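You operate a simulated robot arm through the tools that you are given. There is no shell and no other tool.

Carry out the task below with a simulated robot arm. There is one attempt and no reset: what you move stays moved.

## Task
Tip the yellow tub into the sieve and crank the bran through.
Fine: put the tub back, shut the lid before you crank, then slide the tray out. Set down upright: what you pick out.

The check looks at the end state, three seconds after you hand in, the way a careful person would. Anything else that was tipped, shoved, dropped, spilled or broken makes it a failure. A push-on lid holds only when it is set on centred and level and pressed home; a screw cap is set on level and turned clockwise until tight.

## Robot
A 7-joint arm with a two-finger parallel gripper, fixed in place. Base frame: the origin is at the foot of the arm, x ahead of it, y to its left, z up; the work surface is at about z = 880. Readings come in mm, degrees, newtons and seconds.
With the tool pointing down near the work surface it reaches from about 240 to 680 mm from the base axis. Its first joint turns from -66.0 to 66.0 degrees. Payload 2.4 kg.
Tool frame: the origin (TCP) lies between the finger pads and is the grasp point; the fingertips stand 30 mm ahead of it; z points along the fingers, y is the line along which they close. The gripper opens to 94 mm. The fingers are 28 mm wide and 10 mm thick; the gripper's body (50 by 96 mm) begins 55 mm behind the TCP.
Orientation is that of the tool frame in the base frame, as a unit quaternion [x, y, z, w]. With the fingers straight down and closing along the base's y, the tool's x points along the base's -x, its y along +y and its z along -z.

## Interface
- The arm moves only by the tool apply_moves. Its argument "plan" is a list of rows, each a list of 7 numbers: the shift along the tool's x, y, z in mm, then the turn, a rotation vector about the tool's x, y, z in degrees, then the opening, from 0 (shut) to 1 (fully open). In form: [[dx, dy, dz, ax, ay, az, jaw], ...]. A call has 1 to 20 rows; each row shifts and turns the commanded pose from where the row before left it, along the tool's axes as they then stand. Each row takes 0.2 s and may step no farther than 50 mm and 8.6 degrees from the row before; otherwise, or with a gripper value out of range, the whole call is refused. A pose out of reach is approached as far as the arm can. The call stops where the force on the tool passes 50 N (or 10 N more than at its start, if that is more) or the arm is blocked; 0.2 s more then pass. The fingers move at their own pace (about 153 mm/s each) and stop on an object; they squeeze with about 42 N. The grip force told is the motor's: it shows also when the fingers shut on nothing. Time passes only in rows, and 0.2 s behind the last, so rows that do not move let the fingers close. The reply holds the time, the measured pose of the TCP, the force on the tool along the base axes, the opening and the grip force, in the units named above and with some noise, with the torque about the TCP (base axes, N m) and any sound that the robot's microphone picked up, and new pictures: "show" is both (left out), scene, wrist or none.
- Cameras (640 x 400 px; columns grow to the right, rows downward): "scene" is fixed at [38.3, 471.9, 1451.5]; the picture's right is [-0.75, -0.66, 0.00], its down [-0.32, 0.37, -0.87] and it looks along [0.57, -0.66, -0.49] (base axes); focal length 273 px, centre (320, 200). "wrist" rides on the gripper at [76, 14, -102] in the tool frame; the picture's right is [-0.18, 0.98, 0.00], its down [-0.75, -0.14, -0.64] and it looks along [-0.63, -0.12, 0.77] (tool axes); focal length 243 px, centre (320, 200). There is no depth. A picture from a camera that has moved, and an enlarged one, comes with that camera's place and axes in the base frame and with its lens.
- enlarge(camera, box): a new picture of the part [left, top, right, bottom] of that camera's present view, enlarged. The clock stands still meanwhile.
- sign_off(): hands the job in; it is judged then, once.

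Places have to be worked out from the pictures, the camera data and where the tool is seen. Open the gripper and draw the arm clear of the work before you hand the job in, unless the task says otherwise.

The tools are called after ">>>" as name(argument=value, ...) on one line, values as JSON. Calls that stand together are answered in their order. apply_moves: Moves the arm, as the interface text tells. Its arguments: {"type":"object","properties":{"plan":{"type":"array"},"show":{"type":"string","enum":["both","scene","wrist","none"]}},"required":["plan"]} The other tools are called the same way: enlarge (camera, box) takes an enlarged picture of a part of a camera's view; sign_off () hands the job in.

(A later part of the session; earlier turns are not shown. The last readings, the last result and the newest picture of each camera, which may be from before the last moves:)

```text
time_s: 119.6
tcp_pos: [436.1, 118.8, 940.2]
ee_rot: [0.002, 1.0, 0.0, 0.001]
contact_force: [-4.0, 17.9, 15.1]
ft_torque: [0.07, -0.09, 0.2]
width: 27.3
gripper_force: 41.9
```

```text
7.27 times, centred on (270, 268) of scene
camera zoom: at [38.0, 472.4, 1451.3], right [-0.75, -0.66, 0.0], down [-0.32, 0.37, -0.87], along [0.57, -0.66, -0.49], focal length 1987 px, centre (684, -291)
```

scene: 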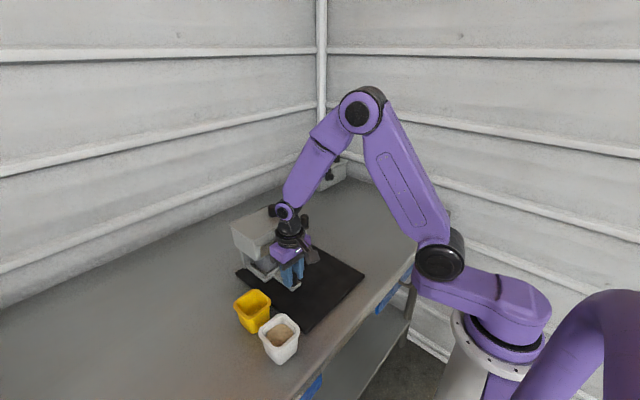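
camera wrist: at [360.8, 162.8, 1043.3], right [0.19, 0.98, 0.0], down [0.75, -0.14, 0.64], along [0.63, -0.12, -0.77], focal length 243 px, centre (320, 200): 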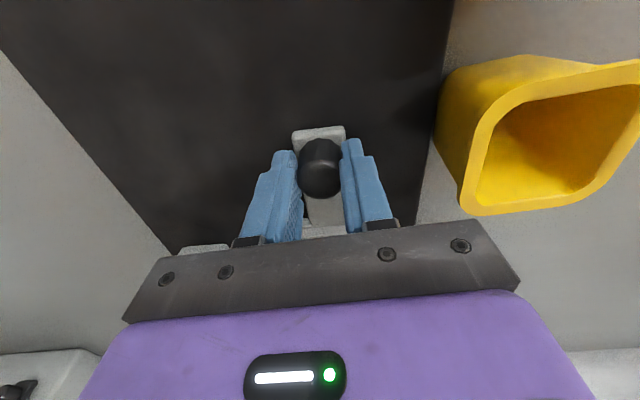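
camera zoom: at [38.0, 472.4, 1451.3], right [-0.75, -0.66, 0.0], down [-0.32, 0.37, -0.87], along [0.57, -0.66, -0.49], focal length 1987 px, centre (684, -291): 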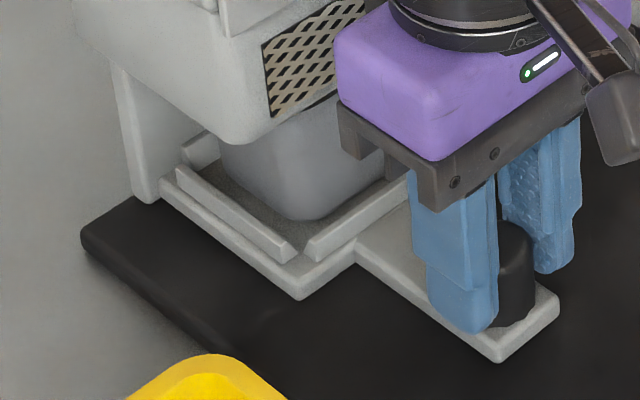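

The base is now within a few mm (about -6 mm x, -2 mm y, -1.6°). While holding the tray knob (tray fully in), I push +x in small steps to restore x.

>>> apply_moves(plan=[[0, 1, -1, 0, 0, 0, 0.15], [-2, 0.5, -0.5, 0, 0, 0, 0.15], [-2, 0, 0, 0, 0, 0, 0.15], [-2, 0, 0, 0, 0, 0, 0.15], [0, 0, 0, 0, 0, 0, 0.15]], show="none")

>>> enlarge(camera="scene", box=[225, 290, 305, 370])

>>> enlarge(camera="scene", box=[235, 240, 305, 295])

```text
time_s: 120.8
tcp_pos: [443.4, 117.7, 940.4]
ee_rot: [0.002, 1.0, 0.0, -0.002]
contact_force: [-5.0, -2.4, 0.1]
ft_torque: [0.82, 0.97, -0.12]
width: 27.3
gripper_force: 42.3
```

```text
5.00 times, centred on (265, 330) of scene
camera zoom: at [38.4, 471.9, 1451.5], right [-0.75, -0.66, 0.0], down [-0.32, 0.37, -0.87], along [0.57, -0.66, -0.49], focal length 1366 px, centre (595, -450)
```

zoom: 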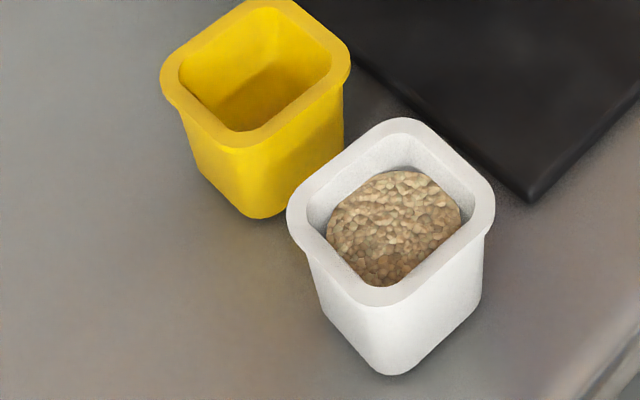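

```text
7.27 times, centred on (270, 268) of scene
camera zoom: at [38.4, 471.9, 1451.5], right [-0.75, -0.66, 0.0], down [-0.32, 0.37, -0.87], along [0.57, -0.66, -0.49], focal length 1987 px, centre (684, -291)
```

zoom: 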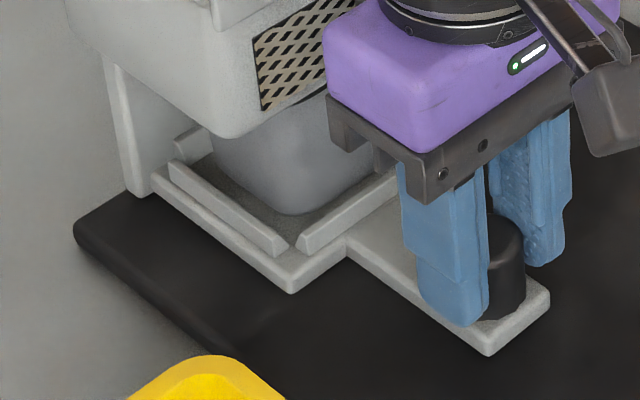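

The base is now within about 2 mm of its original position, still ~1.9° clockwise. A gentle +y push on the crank block's -y face should fix that turn. I release the tray knob, rise, and move to view the block.

>>> apply_moves(plan=[[0.8, 0, 0, 0, 0, 0, 0.15], [0, 0, 0, 0, 0, 0, 0.4], [0, 0, 0, 0, 0, 0, 0.55], [0, 0, -20, 0, 0, 0, 0.55], [0, 0, -45, 0, 0, 0, 0.55], [0, 0, -45, 0, 0, 0, 0.3], [0, -20, -45, 0, 0, 0, 0], [-20, -45, -5, 0, 0, 0, 0], [-20, -45, 0, 0, 0, 0, 0], [-25, -42, 0, 0, 0, 0, 0], [0, 0, 0, 0, 0, 0, 0]], show="both")

>>> enlarge(camera="wrist", box=[230, 0, 450, 200])

```text
time_s: 123.2
tcp_pos: [506.2, -34.1, 1102.5]
ee_rot: [0.0, 1.0, -0.001, 0.0]
contact_force: [-0.4, 0.1, -0.4]
ft_torque: [0.03, -0.01, 0.04]
width: 0.3
gripper_force: 32.9
camera wrist: at [431.1, -19.1, 1204.9], right [0.19, 0.98, 0.0], down [0.75, -0.14, 0.64], along [0.63, -0.12, -0.77], focal length 243 px, centre (320, 200)
```

scene: 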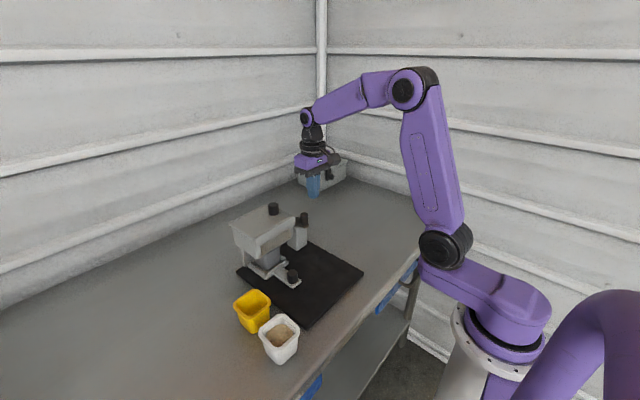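
wrist: 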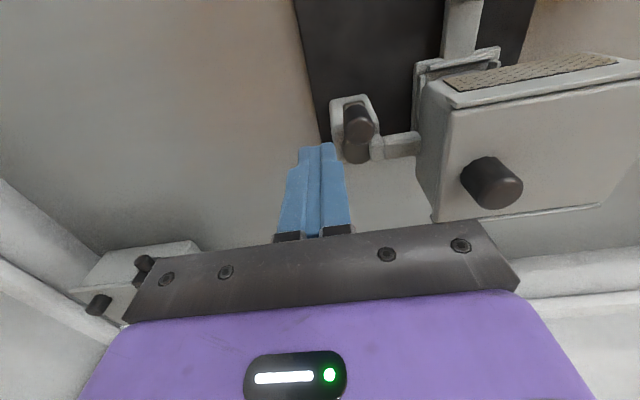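

```text
2.00 times, centred on (340, 100) of wrist
camera zoom: at [431.1, -19.1, 1204.9], right [0.19, 0.98, 0.0], down [0.75, -0.14, 0.64], along [0.63, -0.12, -0.77], focal length 485 px, centre (280, 400)
```

zoom: 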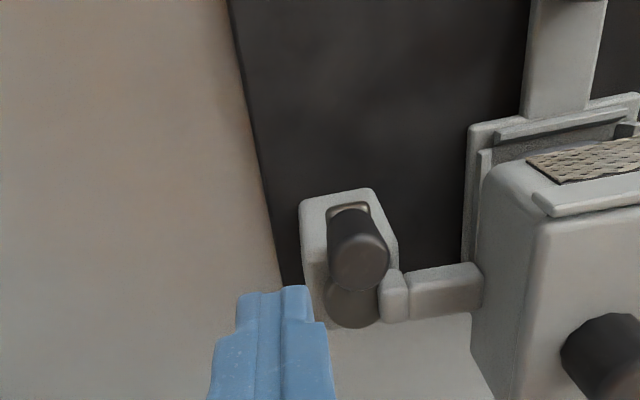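

>>> enlarge(camera="scene", box=[225, 290, 305, 370])

>>> enlarge(camera="scene", box=[235, 240, 305, 295])

>>> enlarge(camera="scene", box=[280, 205, 320, 230])

>>> enlarge(camera="scene", box=[210, 180, 370, 380])

```text
5.00 times, centred on (265, 330) of scene
camera zoom: at [38.4, 471.9, 1451.5], right [-0.75, -0.66, 0.0], down [-0.32, 0.37, -0.87], along [0.57, -0.66, -0.49], focal length 1366 px, centre (595, -450)
```

zoom: 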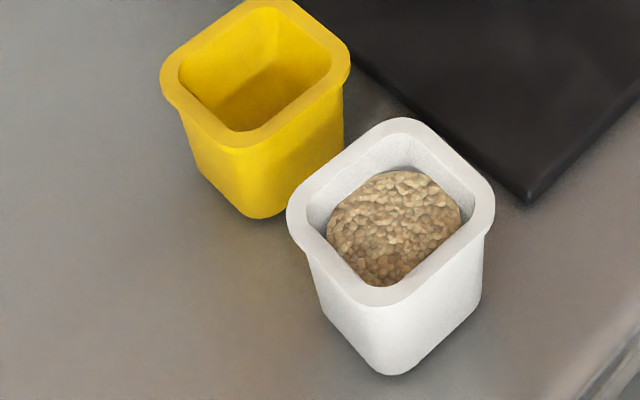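

```text
7.27 times, centred on (270, 268) of scene
camera zoom: at [38.4, 471.9, 1451.5], right [-0.75, -0.66, 0.0], down [-0.32, 0.37, -0.87], along [0.57, -0.66, -0.49], focal length 1987 px, centre (684, -291)
```

zoom: 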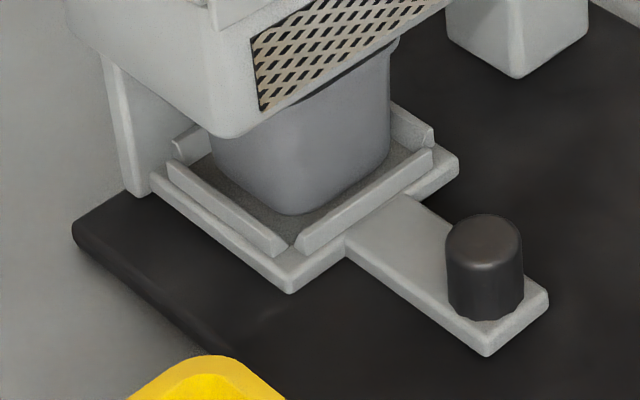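

```text
16.00 times, centred on (300, 218) of scene
camera zoom: at [38.4, 471.9, 1451.5], right [-0.75, -0.66, 0.0], down [-0.32, 0.37, -0.87], along [0.57, -0.66, -0.49], focal length 4372 px, centre (640, -80)
```

zoom: 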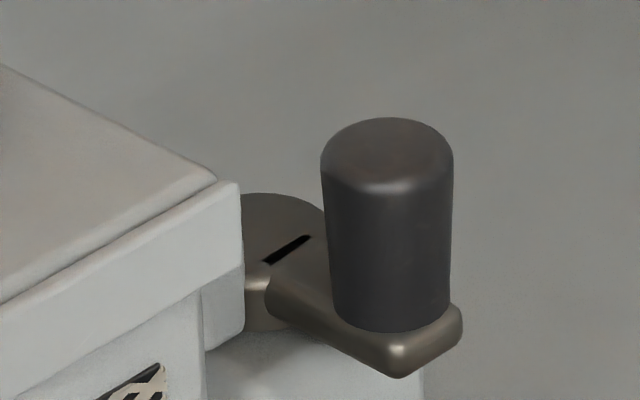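

```text
2.00 times, centred on (290, 280) of scene
camera zoom: at [38.4, 471.9, 1451.5], right [-0.75, -0.66, 0.0], down [-0.32, 0.37, -0.87], along [0.57, -0.66, -0.49], focal length 546 px, centre (380, 40)
```

zoom: 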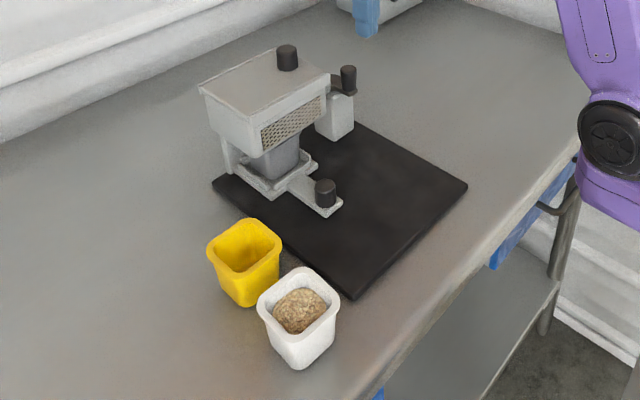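

Against the first picture, every corner and knob of the machine is now back within a few mm (the tray knob exactly). Next I re-place the nudged yellow tub, which sits about 10 mm in +y from its place. I move above it with the jaw open.

>>> apply_moves(plan=[[0, 0, -40, 0, 0, 0, 0], [12, 48, 0, 0, 0, 0, 0.5], [12, 48, 0, 0, 0, 0, 1], [12, 48, 0, 0, 0, 0, 1], [12, 48, 0, 0, 0, 0, 1], [12, 48, 0, 0, 0, 0, 1], [12, 48, 0, 0, 0, 0, 1], [0, 0, 30, 0, 0, 0, 1], [0, 0, 0, 0, 0, 0, 1]], show="both")

>>> enlarge(camera="wrist", box=[220, 0, 440, 200])

```text
time_s: 125.2
tcp_pos: [433.5, 255.1, 1112.4]
ee_rot: [0.001, 1.0, 0.0, 0.0]
contact_force: [0.2, -0.1, 0.1]
ft_torque: [0.03, 0.0, -0.01]
width: 93.8
gripper_force: 0.0
camera wrist: at [358.4, 270.4, 1215.4], right [0.19, 0.98, 0.0], down [0.75, -0.14, 0.64], along [0.63, -0.12, -0.77], focal length 243 px, centre (320, 200)
```

scene: 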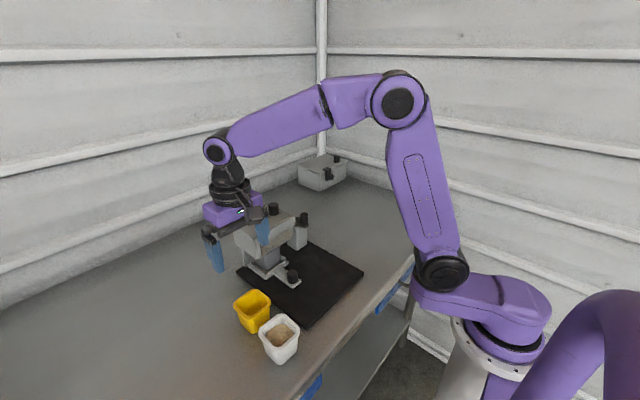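
wrist: 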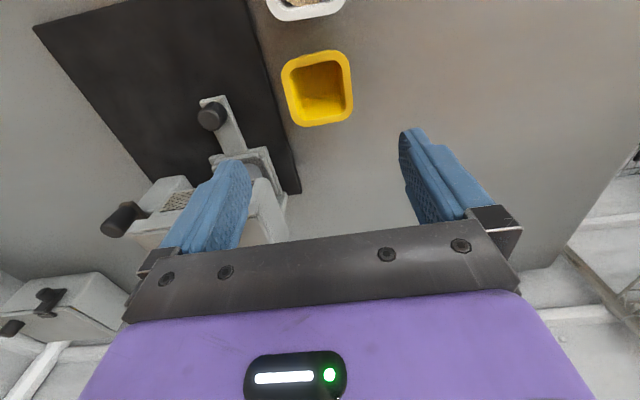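

```text
2.00 times, centred on (330, 100) of wrist
camera zoom: at [358.4, 270.4, 1215.4], right [0.19, 0.98, 0.0], down [0.75, -0.14, 0.64], along [0.63, -0.12, -0.77], focal length 485 px, centre (300, 400)
```

zoom: 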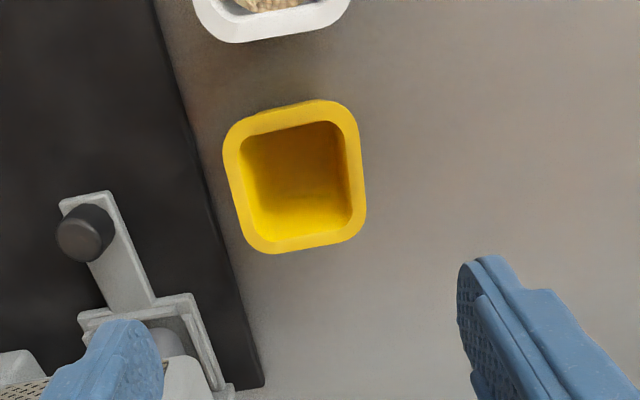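

The tub is at (434.6, 254.5) with the same yaw as before; its place is y≈245. I descend straight over it and grip its rim from above.

>>> apply_moves(plan=[[-1, -0.6, 40, 0, 0, 0, 1], [0, 0, 44, 0, 0, 0, 1], [0, 0, 44, 0, 0, 0, 1], [0, 0, 30, 0, 0, 0, 1], [0, 0, 17, 0, 0, 0, 1], [0, 0, 0, 0, 0, 0, 0.85], [0, 0, 0, 0, 0, 0, 0.75], [0, 0, 0, 0, 0, 0, 0.65], [0, 0, 0, 0, 0, 0, 0.5], [0, 0, 0, 0, 0, 0, 0.5]], show="both")

>>> enlarge(camera="scene", box=[215, 260, 315, 360])

```text
time_s: 127.4
tcp_pos: [436.7, 255.2, 936.8]
ee_rot: [0.001, 1.0, 0.0, -0.001]
contact_force: [-0.5, -0.4, 0.3]
ft_torque: [-0.01, 0.01, -0.02]
width: 65.3
gripper_force: 42.1
camera wrist: at [360.3, 269.5, 1039.8], right [0.19, 0.98, 0.0], down [0.75, -0.14, 0.64], along [0.63, -0.12, -0.77], focal length 243 px, centre (320, 200)
```

scene: 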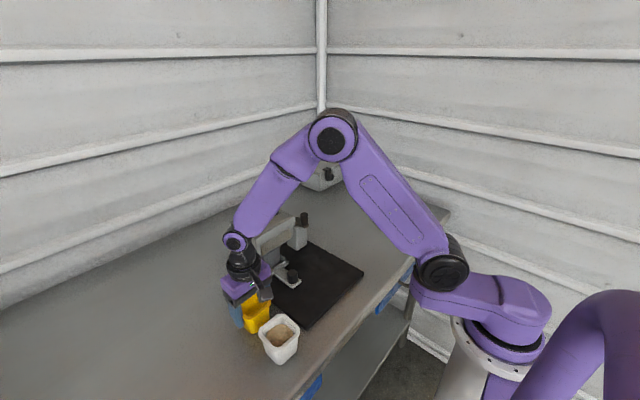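
wrist: 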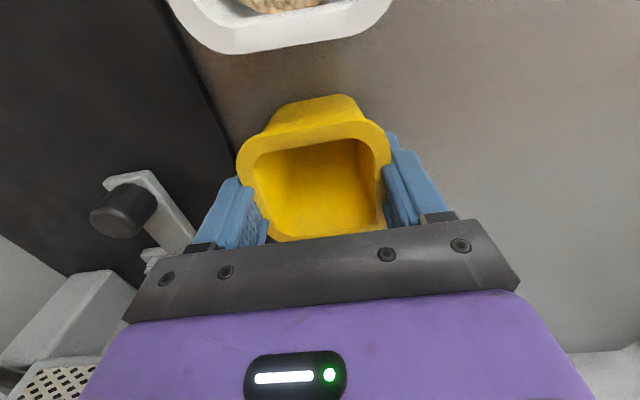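

```text
4.00 times, centred on (265, 310) of scene
camera zoom: at [38.3, 471.9, 1451.5], right [-0.75, -0.66, 0.0], down [-0.32, 0.37, -0.87], along [0.57, -0.66, -0.49], focal length 1093 px, centre (540, -240)
```

zoom: 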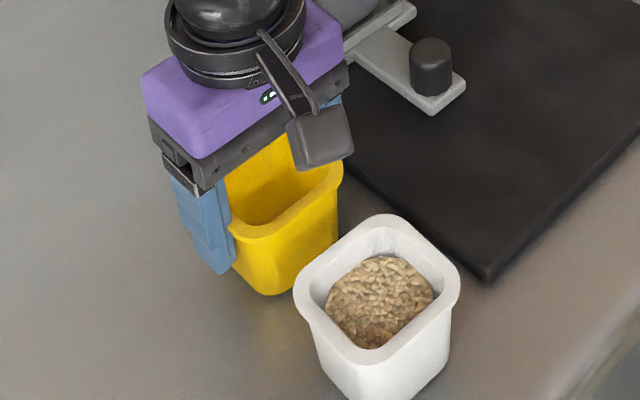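

Gripped. I lift 8 mm, shift -9.5 mm in y, and lower back.

>>> apply_moves(plan=[[0, 0, -4, 0, 0, 0, 0.5], [0, 0, -5, 0, 0, 0, 0.5], [0, -5, 0, 0, 0, 0, 0.5], [-0.5, -4.5, 0, 0, 0, 0, 0.5], [0, 0, 4, 0, 0, 0, 0.5], [0, 0, 3, 0, 0, 0, 0.5], [0, 0, 1.5, 0, 0, 0, 0.5], [0, 0, 0, 0, 0, 0, 0.5]], show="none")

```text
time_s: 129.2
tcp_pos: [435.8, 244.6, 936.1]
ee_rot: [0.001, 1.0, 0.0, 0.0]
contact_force: [0.7, -0.4, -1.4]
ft_torque: [0.03, 0.01, 0.02]
width: 65.0
gripper_force: 41.8
```

>>> apply_moves(plan=[[0, 0, 0.8, 0, 0, 0, 0.5], [0, 0, 0, 0, 0, 0, 0.5]], show="none")

```text
time_s: 129.8
tcp_pos: [435.5, 244.7, 936.7]
ee_rot: [0.001, 1.0, 0.0, 0.0]
contact_force: [0.3, -0.2, -0.5]
ft_torque: [-0.02, 0.01, -0.01]
width: 65.2
gripper_force: 41.5
```

>>> apply_moves(plan=[[0, 0, 0.8, 0, 0, 0, 0.5], [0, 0, 0, 0, 0, 0, 0.5]], show="wrist")

>>> enlarge(camera="scene", box=[215, 260, 315, 360])

```text
time_s: 130.4
tcp_pos: [436.6, 245.9, 936.2]
ee_rot: [0.001, 1.0, 0.0, 0.0]
contact_force: [-1.7, -1.7, 7.3]
ft_torque: [0.0, 0.11, -0.01]
width: 64.9
gripper_force: 41.9
camera wrist: at [360.4, 259.0, 1039.4], right [0.19, 0.98, 0.0], down [0.75, -0.14, 0.64], along [0.63, -0.12, -0.77], focal length 243 px, centre (320, 200)
```

wrist: 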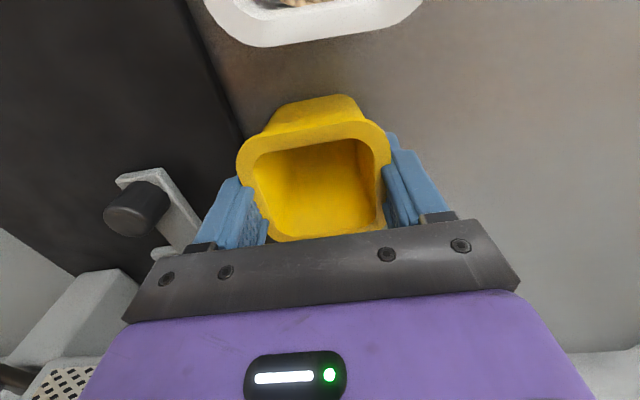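

```text
4.00 times, centred on (265, 310) of scene
camera zoom: at [38.2, 471.8, 1451.5], right [-0.75, -0.66, 0.0], down [-0.32, 0.37, -0.87], along [0.57, -0.66, -0.49], focal length 1093 px, centre (540, -240)
```

zoom: 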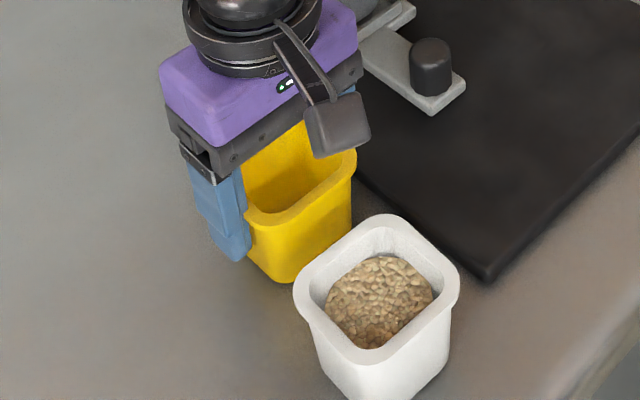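

It's seated (7 N). I release slowly and rise straight up.

>>> apply_moves(plan=[[0, 0, -0.5, 0, 0, 0, 0.5], [0, 0, 0, 0, 0, 0, 0.72], [0, 0, 0, 0, 0, 0, 0.85], [0, 0, 0, 0, 0, 0, 1], [0, 0, -15, 0, 0, 0, 1], [0, 0, -35, 0, 0, 0, 1], [0, 0, -45, 0, 0, 0, 1], [0, 0, -45, 0, 0, 0, 1], [0, 0, 0, 0, 0, 0, 1]], show="both")

>>> enlarge(camera="scene", box=[225, 290, 305, 370])

```text
time_s: 132.4
tcp_pos: [434.1, 245.0, 1077.1]
ee_rot: [0.001, 1.0, 0.0, 0.0]
contact_force: [0.7, 0.4, -1.1]
ft_torque: [0.0, 0.03, -0.01]
width: 93.9
gripper_force: 0.1
camera wrist: at [359.6, 258.7, 1180.4], right [0.19, 0.98, 0.0], down [0.75, -0.14, 0.64], along [0.63, -0.12, -0.77], focal length 243 px, centre (320, 200)
```

scene: 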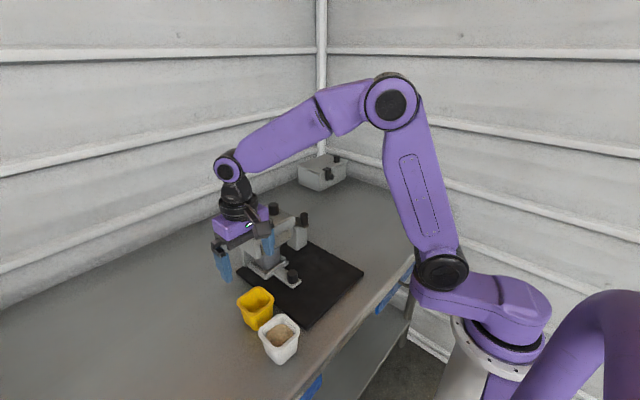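
wrist: 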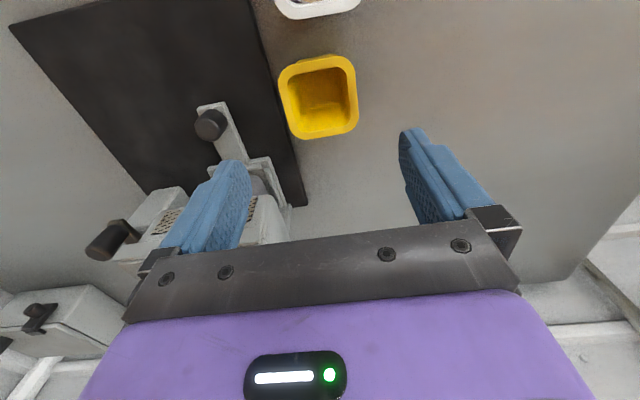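

```text
5.00 times, centred on (265, 330) of scene
camera zoom: at [38.3, 471.9, 1451.5], right [-0.75, -0.66, 0.0], down [-0.32, 0.37, -0.87], along [0.57, -0.66, -0.49], focal length 1366 px, centre (595, -450)
```

zoom: 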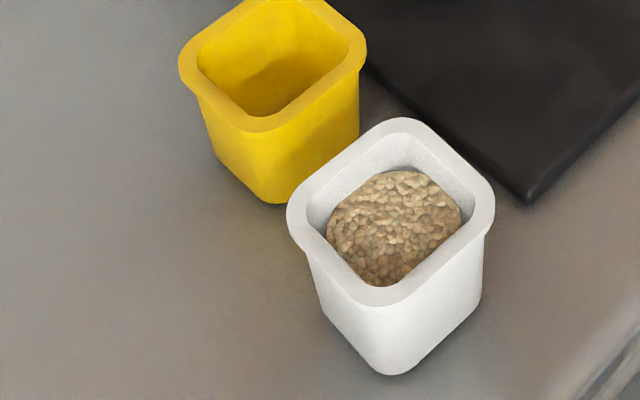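

The yellow tub is exactly back on its mark and the white one is untouched. Now the tray: I go above its knob at about (442, 118).

>>> apply_moves(plan=[[-2, -32, 5, 0, 0, 0, 0.8], [-2, -32, 10, 0, 0, 0, 0.55], [-2, -32, 25, 0, 0, 0, 0.55], [-2, -31.3, 37, 0, 0, 0, 0.55], [0, 0, 0, 0, 0, 0, 0.55]], show="wrist")

>>> enlarge(camera="scene", box=[215, 190, 345, 310])

```text
time_s: 133.6
tcp_pos: [441.8, 116.9, 997.9]
ee_rot: [0.001, 1.0, 0.0, 0.0]
contact_force: [0.3, 0.2, -0.4]
ft_torque: [0.01, 0.01, 0.0]
width: 51.7
gripper_force: 0.0
camera wrist: at [368.2, 131.6, 1102.2], right [0.19, 0.98, 0.0], down [0.75, -0.14, 0.64], along [0.63, -0.12, -0.77], focal length 243 px, centre (320, 200)
```

wrist: 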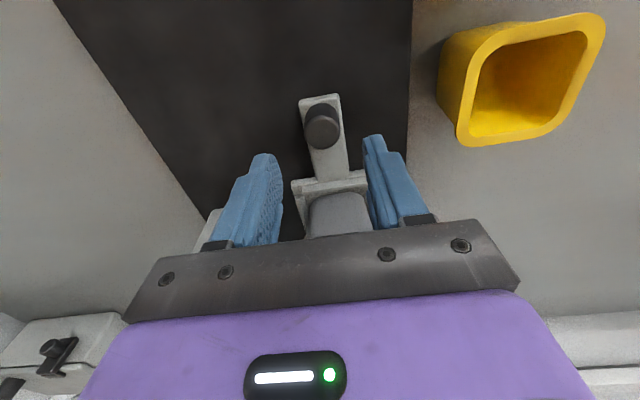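

```text
3.33 times, centred on (280, 250) of scene
camera zoom: at [38.3, 471.9, 1451.5], right [-0.75, -0.66, 0.0], down [-0.32, 0.37, -0.87], along [0.57, -0.66, -0.49], focal length 911 px, centre (453, 33)
```

zoom: 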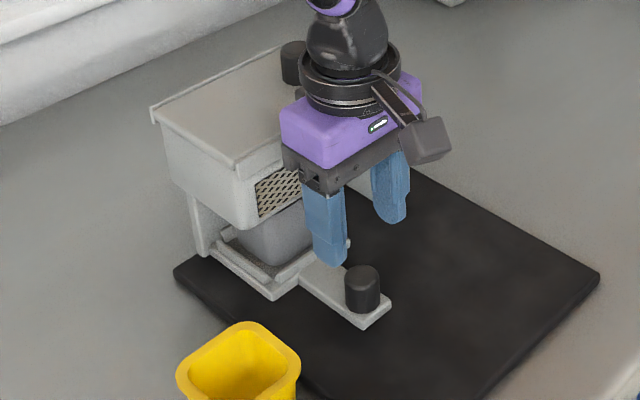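

The knob is right below (≈441, 119). I lower and grip it.

>>> apply_moves(plan=[[0.5, 1.5, 20, 0, 0, 0, 0.55], [0, 0, 25, 0, 0, 0, 0.55], [0, 0, 13, 0, 0, 0, 0.55], [0, 0, 0, 0, 0, 0, 0.35], [0, 0, 0, 0, 0, 0, 0.15], [0, 0, 0, 0, 0, 0, 0.15]], show="none")

>>> enlarge(camera="scene", box=[215, 190, 345, 310])

```text
time_s: 135.0
tcp_pos: [442.7, 118.1, 941.7]
ee_rot: [0.001, 1.0, 0.0, 0.001]
contact_force: [0.4, -2.4, -0.5]
ft_torque: [0.41, -0.31, 0.03]
width: 27.3
gripper_force: 42.1
```

```text
3.33 times, centred on (280, 250) of scene
camera zoom: at [38.4, 471.8, 1451.5], right [-0.75, -0.66, 0.0], down [-0.32, 0.37, -0.87], along [0.57, -0.66, -0.49], focal length 911 px, centre (453, 33)
```

zoom: 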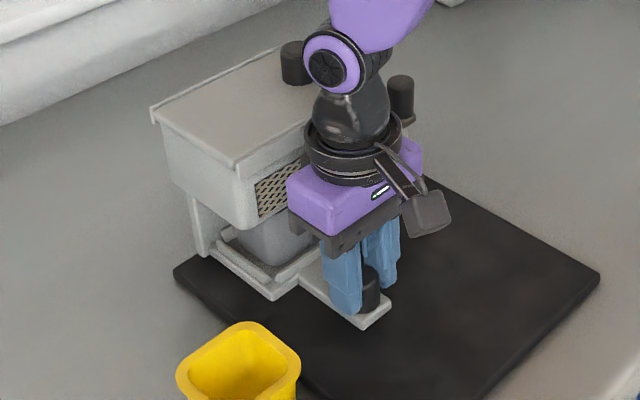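

Gripped. I draw the tray out towards -x in 5 mm steps, watching forces and that the machine stays put.

>>> apply_moves(plan=[[2, 0, 0, 0, 0, 0, 0.15], [4, 0, 0, 0, 0, 0, 0.15], [5, 0, 0, 0, 0, 0, 0.15], [5, 0, 0, 0, 0, 0, 0.15], [0, 0, 0, 0, 0, 0, 0.15]], show="none")

>>> enlarge(camera="scene", box=[215, 190, 345, 310])

>>> enlarge(camera="scene", box=[235, 240, 305, 295])

```text
time_s: 136.2
tcp_pos: [427.3, 118.4, 942.3]
ee_rot: [0.002, 1.0, 0.0, 0.0]
contact_force: [1.3, -4.8, 0.0]
ft_torque: [0.32, -0.59, -0.23]
width: 27.5
gripper_force: 41.6
```

```text
3.33 times, centred on (280, 250) of scene
camera zoom: at [38.5, 471.8, 1451.5], right [-0.75, -0.66, 0.0], down [-0.32, 0.37, -0.87], along [0.57, -0.66, -0.49], focal length 911 px, centre (453, 33)
```

zoom: 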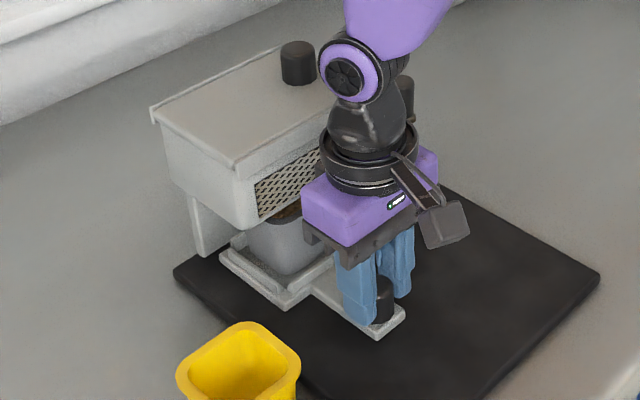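

```text
7.27 times, centred on (270, 268) of scene
camera zoom: at [38.5, 471.8, 1451.5], right [-0.75, -0.66, 0.0], down [-0.32, 0.37, -0.87], along [0.57, -0.66, -0.49], focal length 1987 px, centre (684, -291)
```

zoom: 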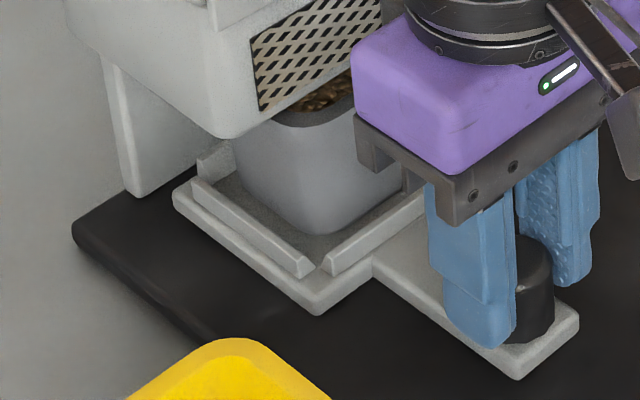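

The cup is sliding out and bran is visible in it; the machine stays put. A small sideways load suggests the tray runs slightly towards -y, so I follow that as I continue.

>>> apply_moves(plan=[[2, -0.8, 0, 0, 0, 0, 0.15], [5, -0.15, 0, 0, 0, 0, 0.15], [5, -0.15, 0, 0, 0, 0, 0.15], [5, -0.15, 0, 0, 0, 0, 0.15], [5, -0.15, 0, 0, 0, 0, 0.15], [0, 0, 0, 0, 0, 0, 0.15]], show="none")

>>> enlarge(camera="scene", box=[215, 190, 345, 310])

```text
time_s: 137.6
tcp_pos: [404.6, 119.3, 940.9]
ee_rot: [0.002, 1.0, -0.001, 0.0]
contact_force: [0.4, 3.1, 0.5]
ft_torque: [0.52, 0.14, 0.24]
width: 27.3
gripper_force: 41.7
```

```text
3.33 times, centred on (280, 250) of scene
camera zoom: at [38.5, 472.0, 1451.4], right [-0.75, -0.66, 0.0], down [-0.32, 0.37, -0.87], along [0.57, -0.66, -0.49], focal length 911 px, centre (453, 33)
```

zoom: 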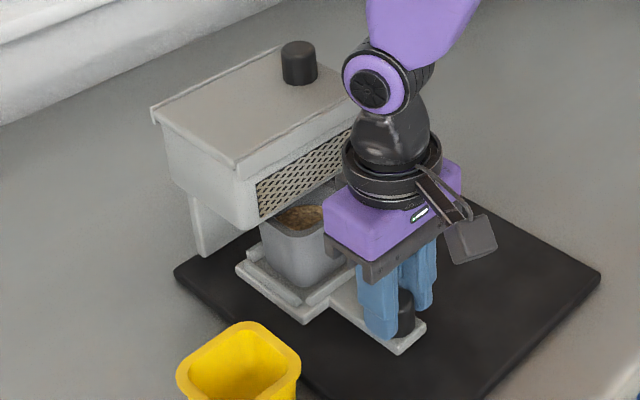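

>>> apply_moves(plan=[[5, 0.3, 0, 0, 0, 0, 0.15], [5, 0.1, 0, 0, 0, 0, 0.15], [5, 0, 0, 0, 0, 0, 0.15], [5, 0, 0, 0, 0, 0, 0.15], [0, 0, 0, 0, 0, 0, 0.15]], show="none")

>>> enlarge(camera="scene", box=[215, 190, 345, 310])

```text
time_s: 138.8
tcp_pos: [384.7, 117.3, 941.2]
ee_rot: [0.001, 1.0, 0.0, 0.0]
contact_force: [0.3, -1.1, 0.6]
ft_torque: [0.41, 0.06, -0.02]
width: 27.1
gripper_force: 41.7
```

```text
3.33 times, centred on (280, 250) of scene
camera zoom: at [38.5, 471.9, 1451.5], right [-0.75, -0.66, 0.0], down [-0.32, 0.37, -0.87], along [0.57, -0.66, -0.49], focal length 911 px, centre (453, 33)
```

zoom: 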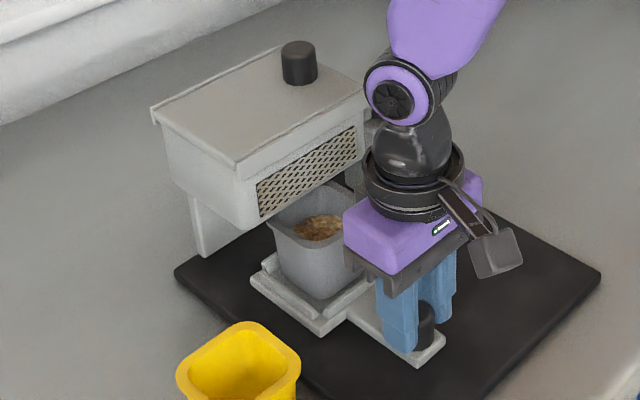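

58 mm out, bran clearly in the cup, no load on the machine. I keep drawing it out.

>>> apply_moves(plan=[[5, 0, 0, 0, 0, 0, 0.15], [5, 0, 0, 0, 0, 0, 0.15], [4, 0, 0, 0, 0, 0, 0.15], [4, 0, 0, 0, 0, 0, 0.15], [0, 0, 0, 0, 0, 0, 0.15]], show="none")

>>> enlarge(camera="scene", box=[215, 190, 345, 310])

```text
time_s: 140.0
tcp_pos: [365.3, 117.7, 941.8]
ee_rot: [0.001, 1.0, 0.0, 0.001]
contact_force: [1.0, -3.7, 0.3]
ft_torque: [0.23, -0.49, -0.28]
width: 27.2
gripper_force: 41.9
```

```text
3.33 times, centred on (280, 250) of scene
camera zoom: at [38.4, 471.9, 1451.5], right [-0.75, -0.66, 0.0], down [-0.32, 0.37, -0.87], along [0.57, -0.66, -0.49], focal length 911 px, centre (453, 33)
```

zoom: 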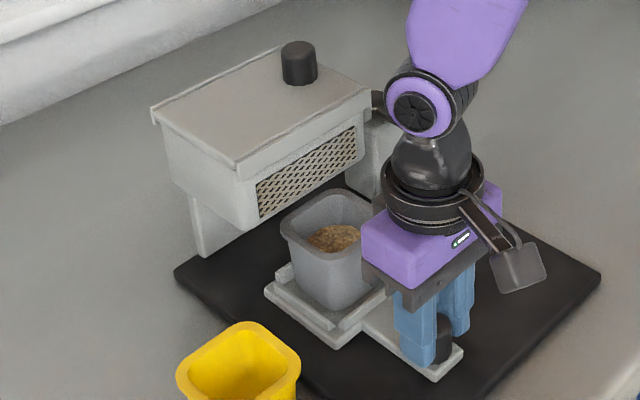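

The cup is almost fully exposed at 76 mm. I continue in 3 mm steps to find the end stop gently.

>>> apply_moves(plan=[[3, -0.4, 0, 0, 0, 0, 0.15], [3, -0.1, 0, 0, 0, 0, 0.15], [3, -0.1, 0, 0, 0, 0, 0.15], [3, -0.1, 0, 0, 0, 0, 0.15], [0, 0, 0, 0, 0, 0, 0.15]], show="none")

>>> enlarge(camera="scene", box=[215, 190, 345, 310])

```text
time_s: 141.2
tcp_pos: [354.7, 117.8, 940.8]
ee_rot: [0.0, 1.0, 0.0, 0.0]
contact_force: [0.4, 3.2, 0.0]
ft_torque: [0.52, 0.28, 0.18]
width: 27.2
gripper_force: 42.0
```

```text
3.33 times, centred on (280, 250) of scene
camera zoom: at [38.5, 472.0, 1451.4], right [-0.75, -0.66, 0.0], down [-0.32, 0.37, -0.87], along [0.57, -0.66, -0.49], focal length 911 px, centre (453, 33)
```

zoom: 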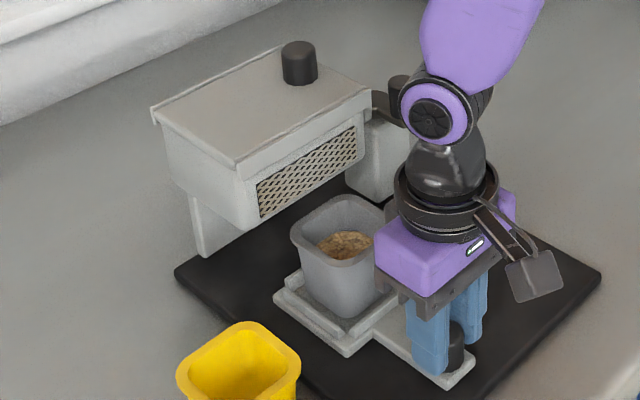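

>>> apply_moves(plan=[[3, 0.2, 0, 0, 0, 0, 0.15], [3, 0, 0, 0, 0, 0, 0.15], [3, 0, 0, 0, 0, 0, 0.15], [0, 0, 0, 0, 0, 0, 0.15]], show="none")

>>> enlarge(camera="scene", box=[215, 190, 345, 310])

```text
time_s: 142.2
tcp_pos: [346.8, 118.1, 941.5]
ee_rot: [0.001, 1.0, 0.0, -0.001]
contact_force: [5.7, -3.5, 0.0]
ft_torque: [-0.53, -0.09, -0.12]
width: 27.5
gripper_force: 42.2
```

```text
3.33 times, centred on (280, 250) of scene
camera zoom: at [38.6, 471.9, 1451.5], right [-0.75, -0.66, 0.0], down [-0.32, 0.37, -0.87], along [0.57, -0.66, -0.49], focal length 911 px, centre (453, 33)
```

zoom: 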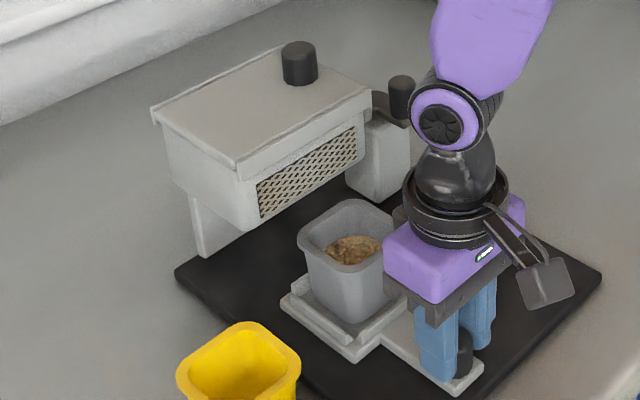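

The stop is reached at ≈95 mm (5.7 N) with the machine still in place. I release the knob and rise to inspect the cup.

>>> apply_moves(plan=[[-0.5, -0.3, 0, 0, 0, 0, 0.15], [0, 0, 0, 0, 0, 0, 0.4], [0, 0, 0, 0, 0, 0, 0.55], [0, 0, -20, 0, 0, 0, 0.55], [0, 0, -45, 0, 0, 0, 0.8], [0, 0, -45, 0, 0, 0, 1], [0, 0, -45, 0, 0, 0, 1], [0, 0, -45, 0, 0, 0, 1], [0, 0, 0, 0, 0, 0, 1]], show="both")

>>> enlarge(camera="scene", box=[215, 190, 345, 310])

>>> enlarge(camera="wrist", box=[240, 0, 440, 200])

```text
time_s: 144.2
tcp_pos: [346.4, 118.0, 1141.6]
ee_rot: [0.001, 1.0, 0.0, 0.0]
contact_force: [0.2, 0.0, -0.5]
ft_torque: [0.03, 0.0, 0.0]
width: 93.9
gripper_force: 0.0
camera wrist: at [270.8, 132.9, 1244.2], right [0.19, 0.98, 0.0], down [0.75, -0.14, 0.64], along [0.63, -0.12, -0.77], focal length 243 px, centre (320, 200)
```

scene: 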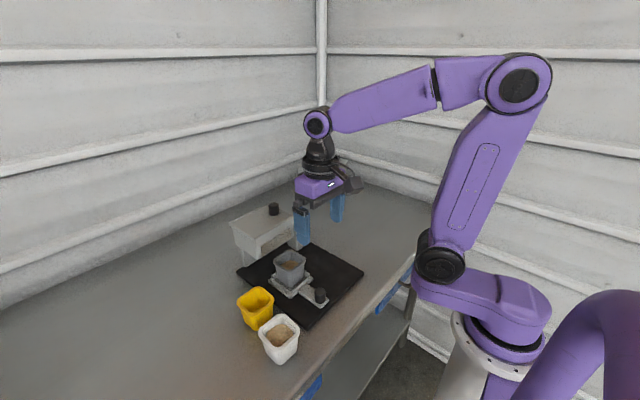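
wrist: 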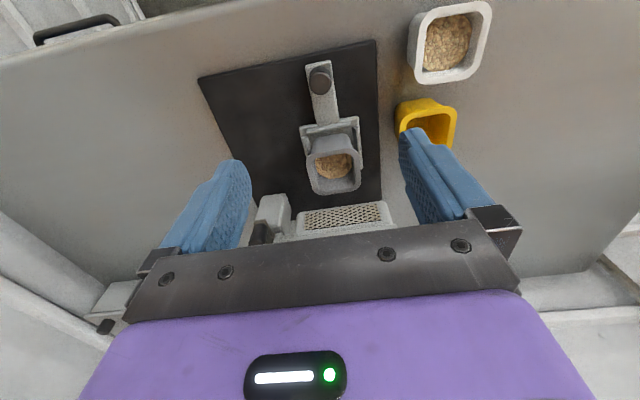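

```text
3.33 times, centred on (280, 250) of scene
camera zoom: at [38.3, 471.9, 1451.5], right [-0.75, -0.66, 0.0], down [-0.32, 0.37, -0.87], along [0.57, -0.66, -0.49], focal length 911 px, centre (453, 33)
```

zoom: 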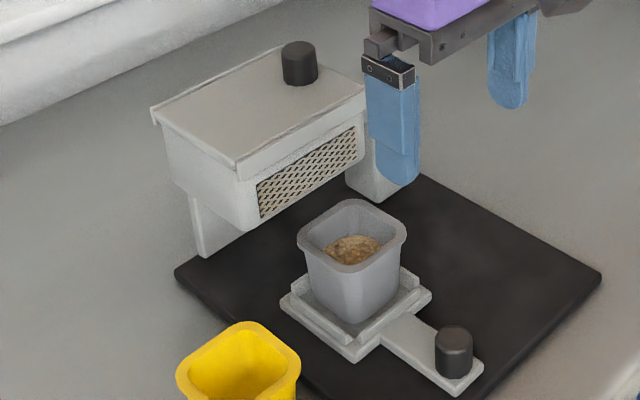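

```text
2.00 times, centred on (340, 100) of wrist
camera zoom: at [270.8, 132.9, 1244.2], right [0.19, 0.98, 0.0], down [0.75, -0.14, 0.64], along [0.63, -0.12, -0.77], focal length 485 px, centre (280, 400)
```

zoom: 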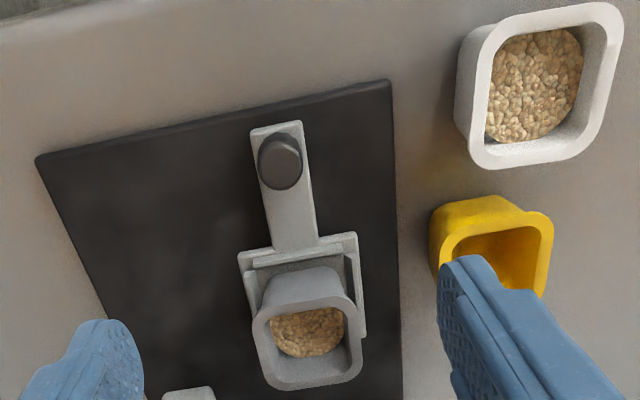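

The cup on the drawn-out tray holds the bran. I look closely at the hopper's front mesh to see whether any bran remains inside.

>>> apply_moves(plan=[[-31, 0, 20, 0, 0, 0, 1], [-31, 0, 20, 0, 0, 0, 1], [-31, 0, 20, 0, 0, 0, 1], [0, 0, 0, 0, 0, 0, 1]], show="wrist")

>>> enlarge(camera="wrist", box=[240, 130, 400, 240])

>>> enlarge(camera="wrist", box=[240, 20, 400, 180])

>>> enlarge(camera="scene", box=[250, 230, 300, 265])

```text
time_s: 145.2
tcp_pos: [439.5, 116.7, 1081.6]
ee_rot: [0.002, 1.0, 0.0, 0.0]
contact_force: [0.3, -0.1, -0.6]
ft_torque: [0.01, -0.04, 0.01]
width: 94.1
gripper_force: 0.0
camera wrist: at [364.7, 131.6, 1184.2], right [0.19, 0.98, 0.0], down [0.75, -0.14, 0.64], along [0.63, -0.12, -0.77], focal length 243 px, centre (320, 200)
```

wrist: 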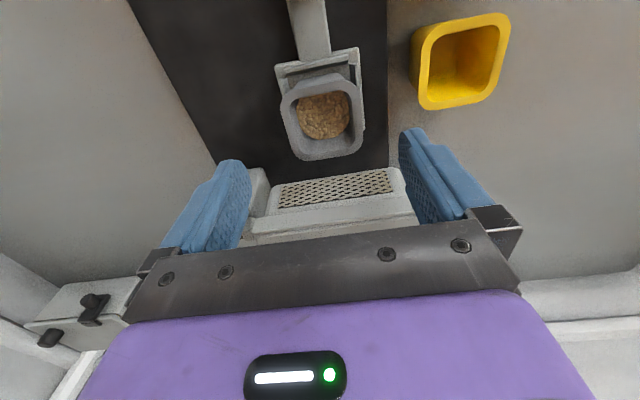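

```text
3.64 times, centred on (320, 185) of wrist
camera zoom: at [364.7, 131.6, 1184.2], right [0.19, 0.98, 0.0], down [0.75, -0.14, 0.64], along [0.63, -0.12, -0.77], focal length 882 px, centre (320, 254)
```

zoom: 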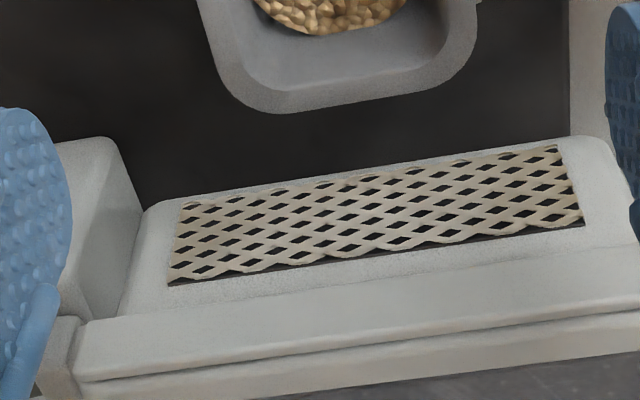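

```text
2.50 times, centred on (320, 100) of wrist
camera zoom: at [364.7, 131.6, 1184.2], right [0.19, 0.98, 0.0], down [0.75, -0.14, 0.64], along [0.63, -0.12, -0.77], focal length 606 px, centre (320, 450)
```

zoom: 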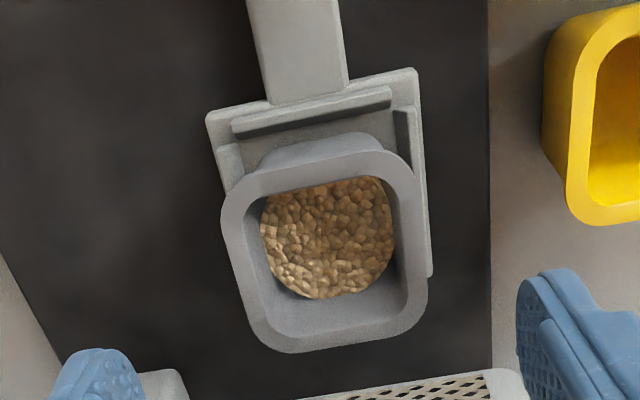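

```text
11.43 times, centred on (275, 248) of scene
camera zoom: at [38.3, 471.9, 1451.5], right [-0.75, -0.66, 0.0], down [-0.32, 0.37, -0.87], along [0.57, -0.66, -0.49], focal length 3123 px, centre (834, -343)
```

zoom: 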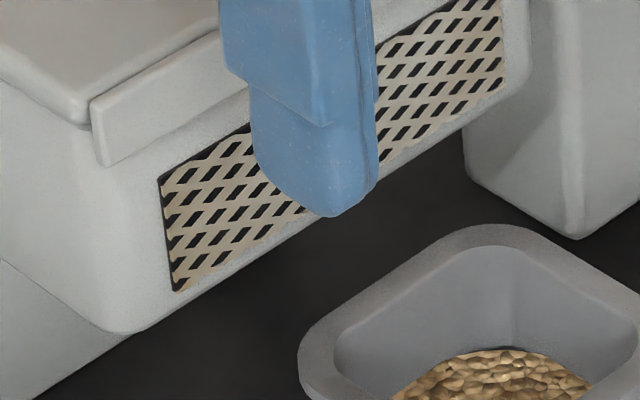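

The cup's bran level (≈45 mm deep) matches what the yellow tub held, and the mesh shows nothing left behind it. I verify that the lid is still fully shut and the machine's final pose.

>>> enlarge(camera="scene", box=[235, 220, 275, 245])

>>> enlarge(camera="scene", box=[210, 180, 370, 380])

>>> enlarge(camera="scene", box=[225, 290, 305, 370])

>>> enlarge(camera="scene", box=[235, 240, 305, 295])

```text
16.00 times, centred on (255, 232) of scene
camera zoom: at [38.3, 471.9, 1451.5], right [-0.75, -0.66, 0.0], down [-0.32, 0.37, -0.87], along [0.57, -0.66, -0.49], focal length 4372 px, centre (1360, -320)
```

zoom: 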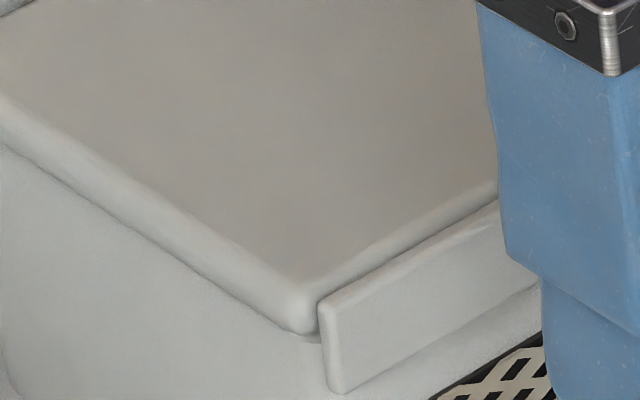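

```text
2.00 times, centred on (290, 280) of scene
camera zoom: at [38.3, 471.9, 1451.5], right [-0.75, -0.66, 0.0], down [-0.32, 0.37, -0.87], along [0.57, -0.66, -0.49], focal length 546 px, centre (380, 40)
```

zoom: 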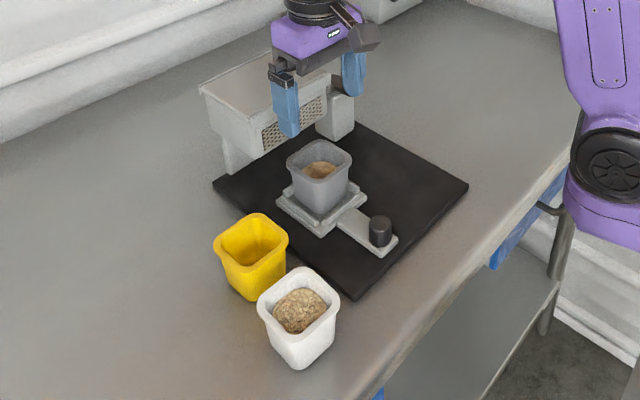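

```text
5.00 times, centred on (265, 330) of scene
camera zoom: at [38.3, 471.9, 1451.5], right [-0.75, -0.66, 0.0], down [-0.32, 0.37, -0.87], along [0.57, -0.66, -0.49], focal length 1366 px, centre (595, -450)
```

zoom: 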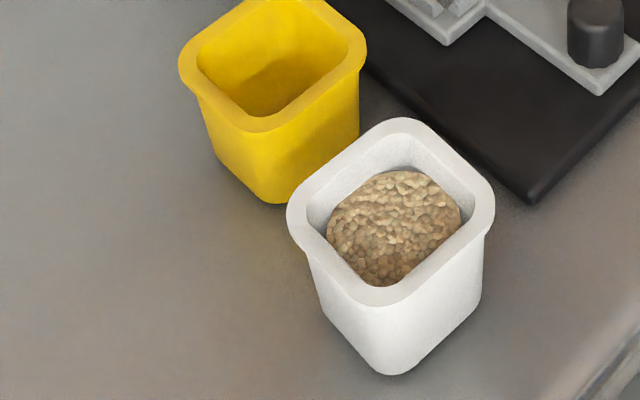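

```text
7.27 times, centred on (270, 268) of scene
camera zoom: at [38.3, 471.9, 1451.5], right [-0.75, -0.66, 0.0], down [-0.32, 0.37, -0.87], along [0.57, -0.66, -0.49], focal length 1987 px, centre (684, -291)
```

zoom: 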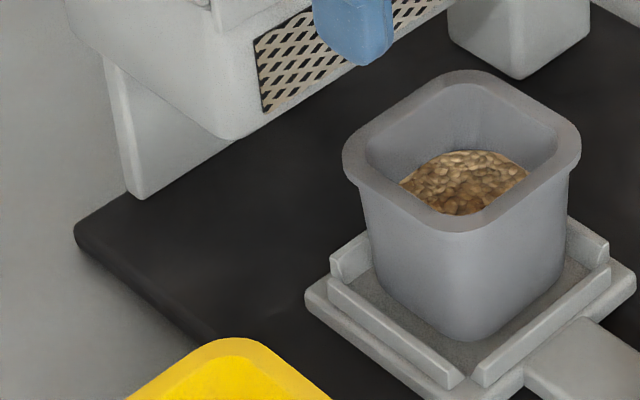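

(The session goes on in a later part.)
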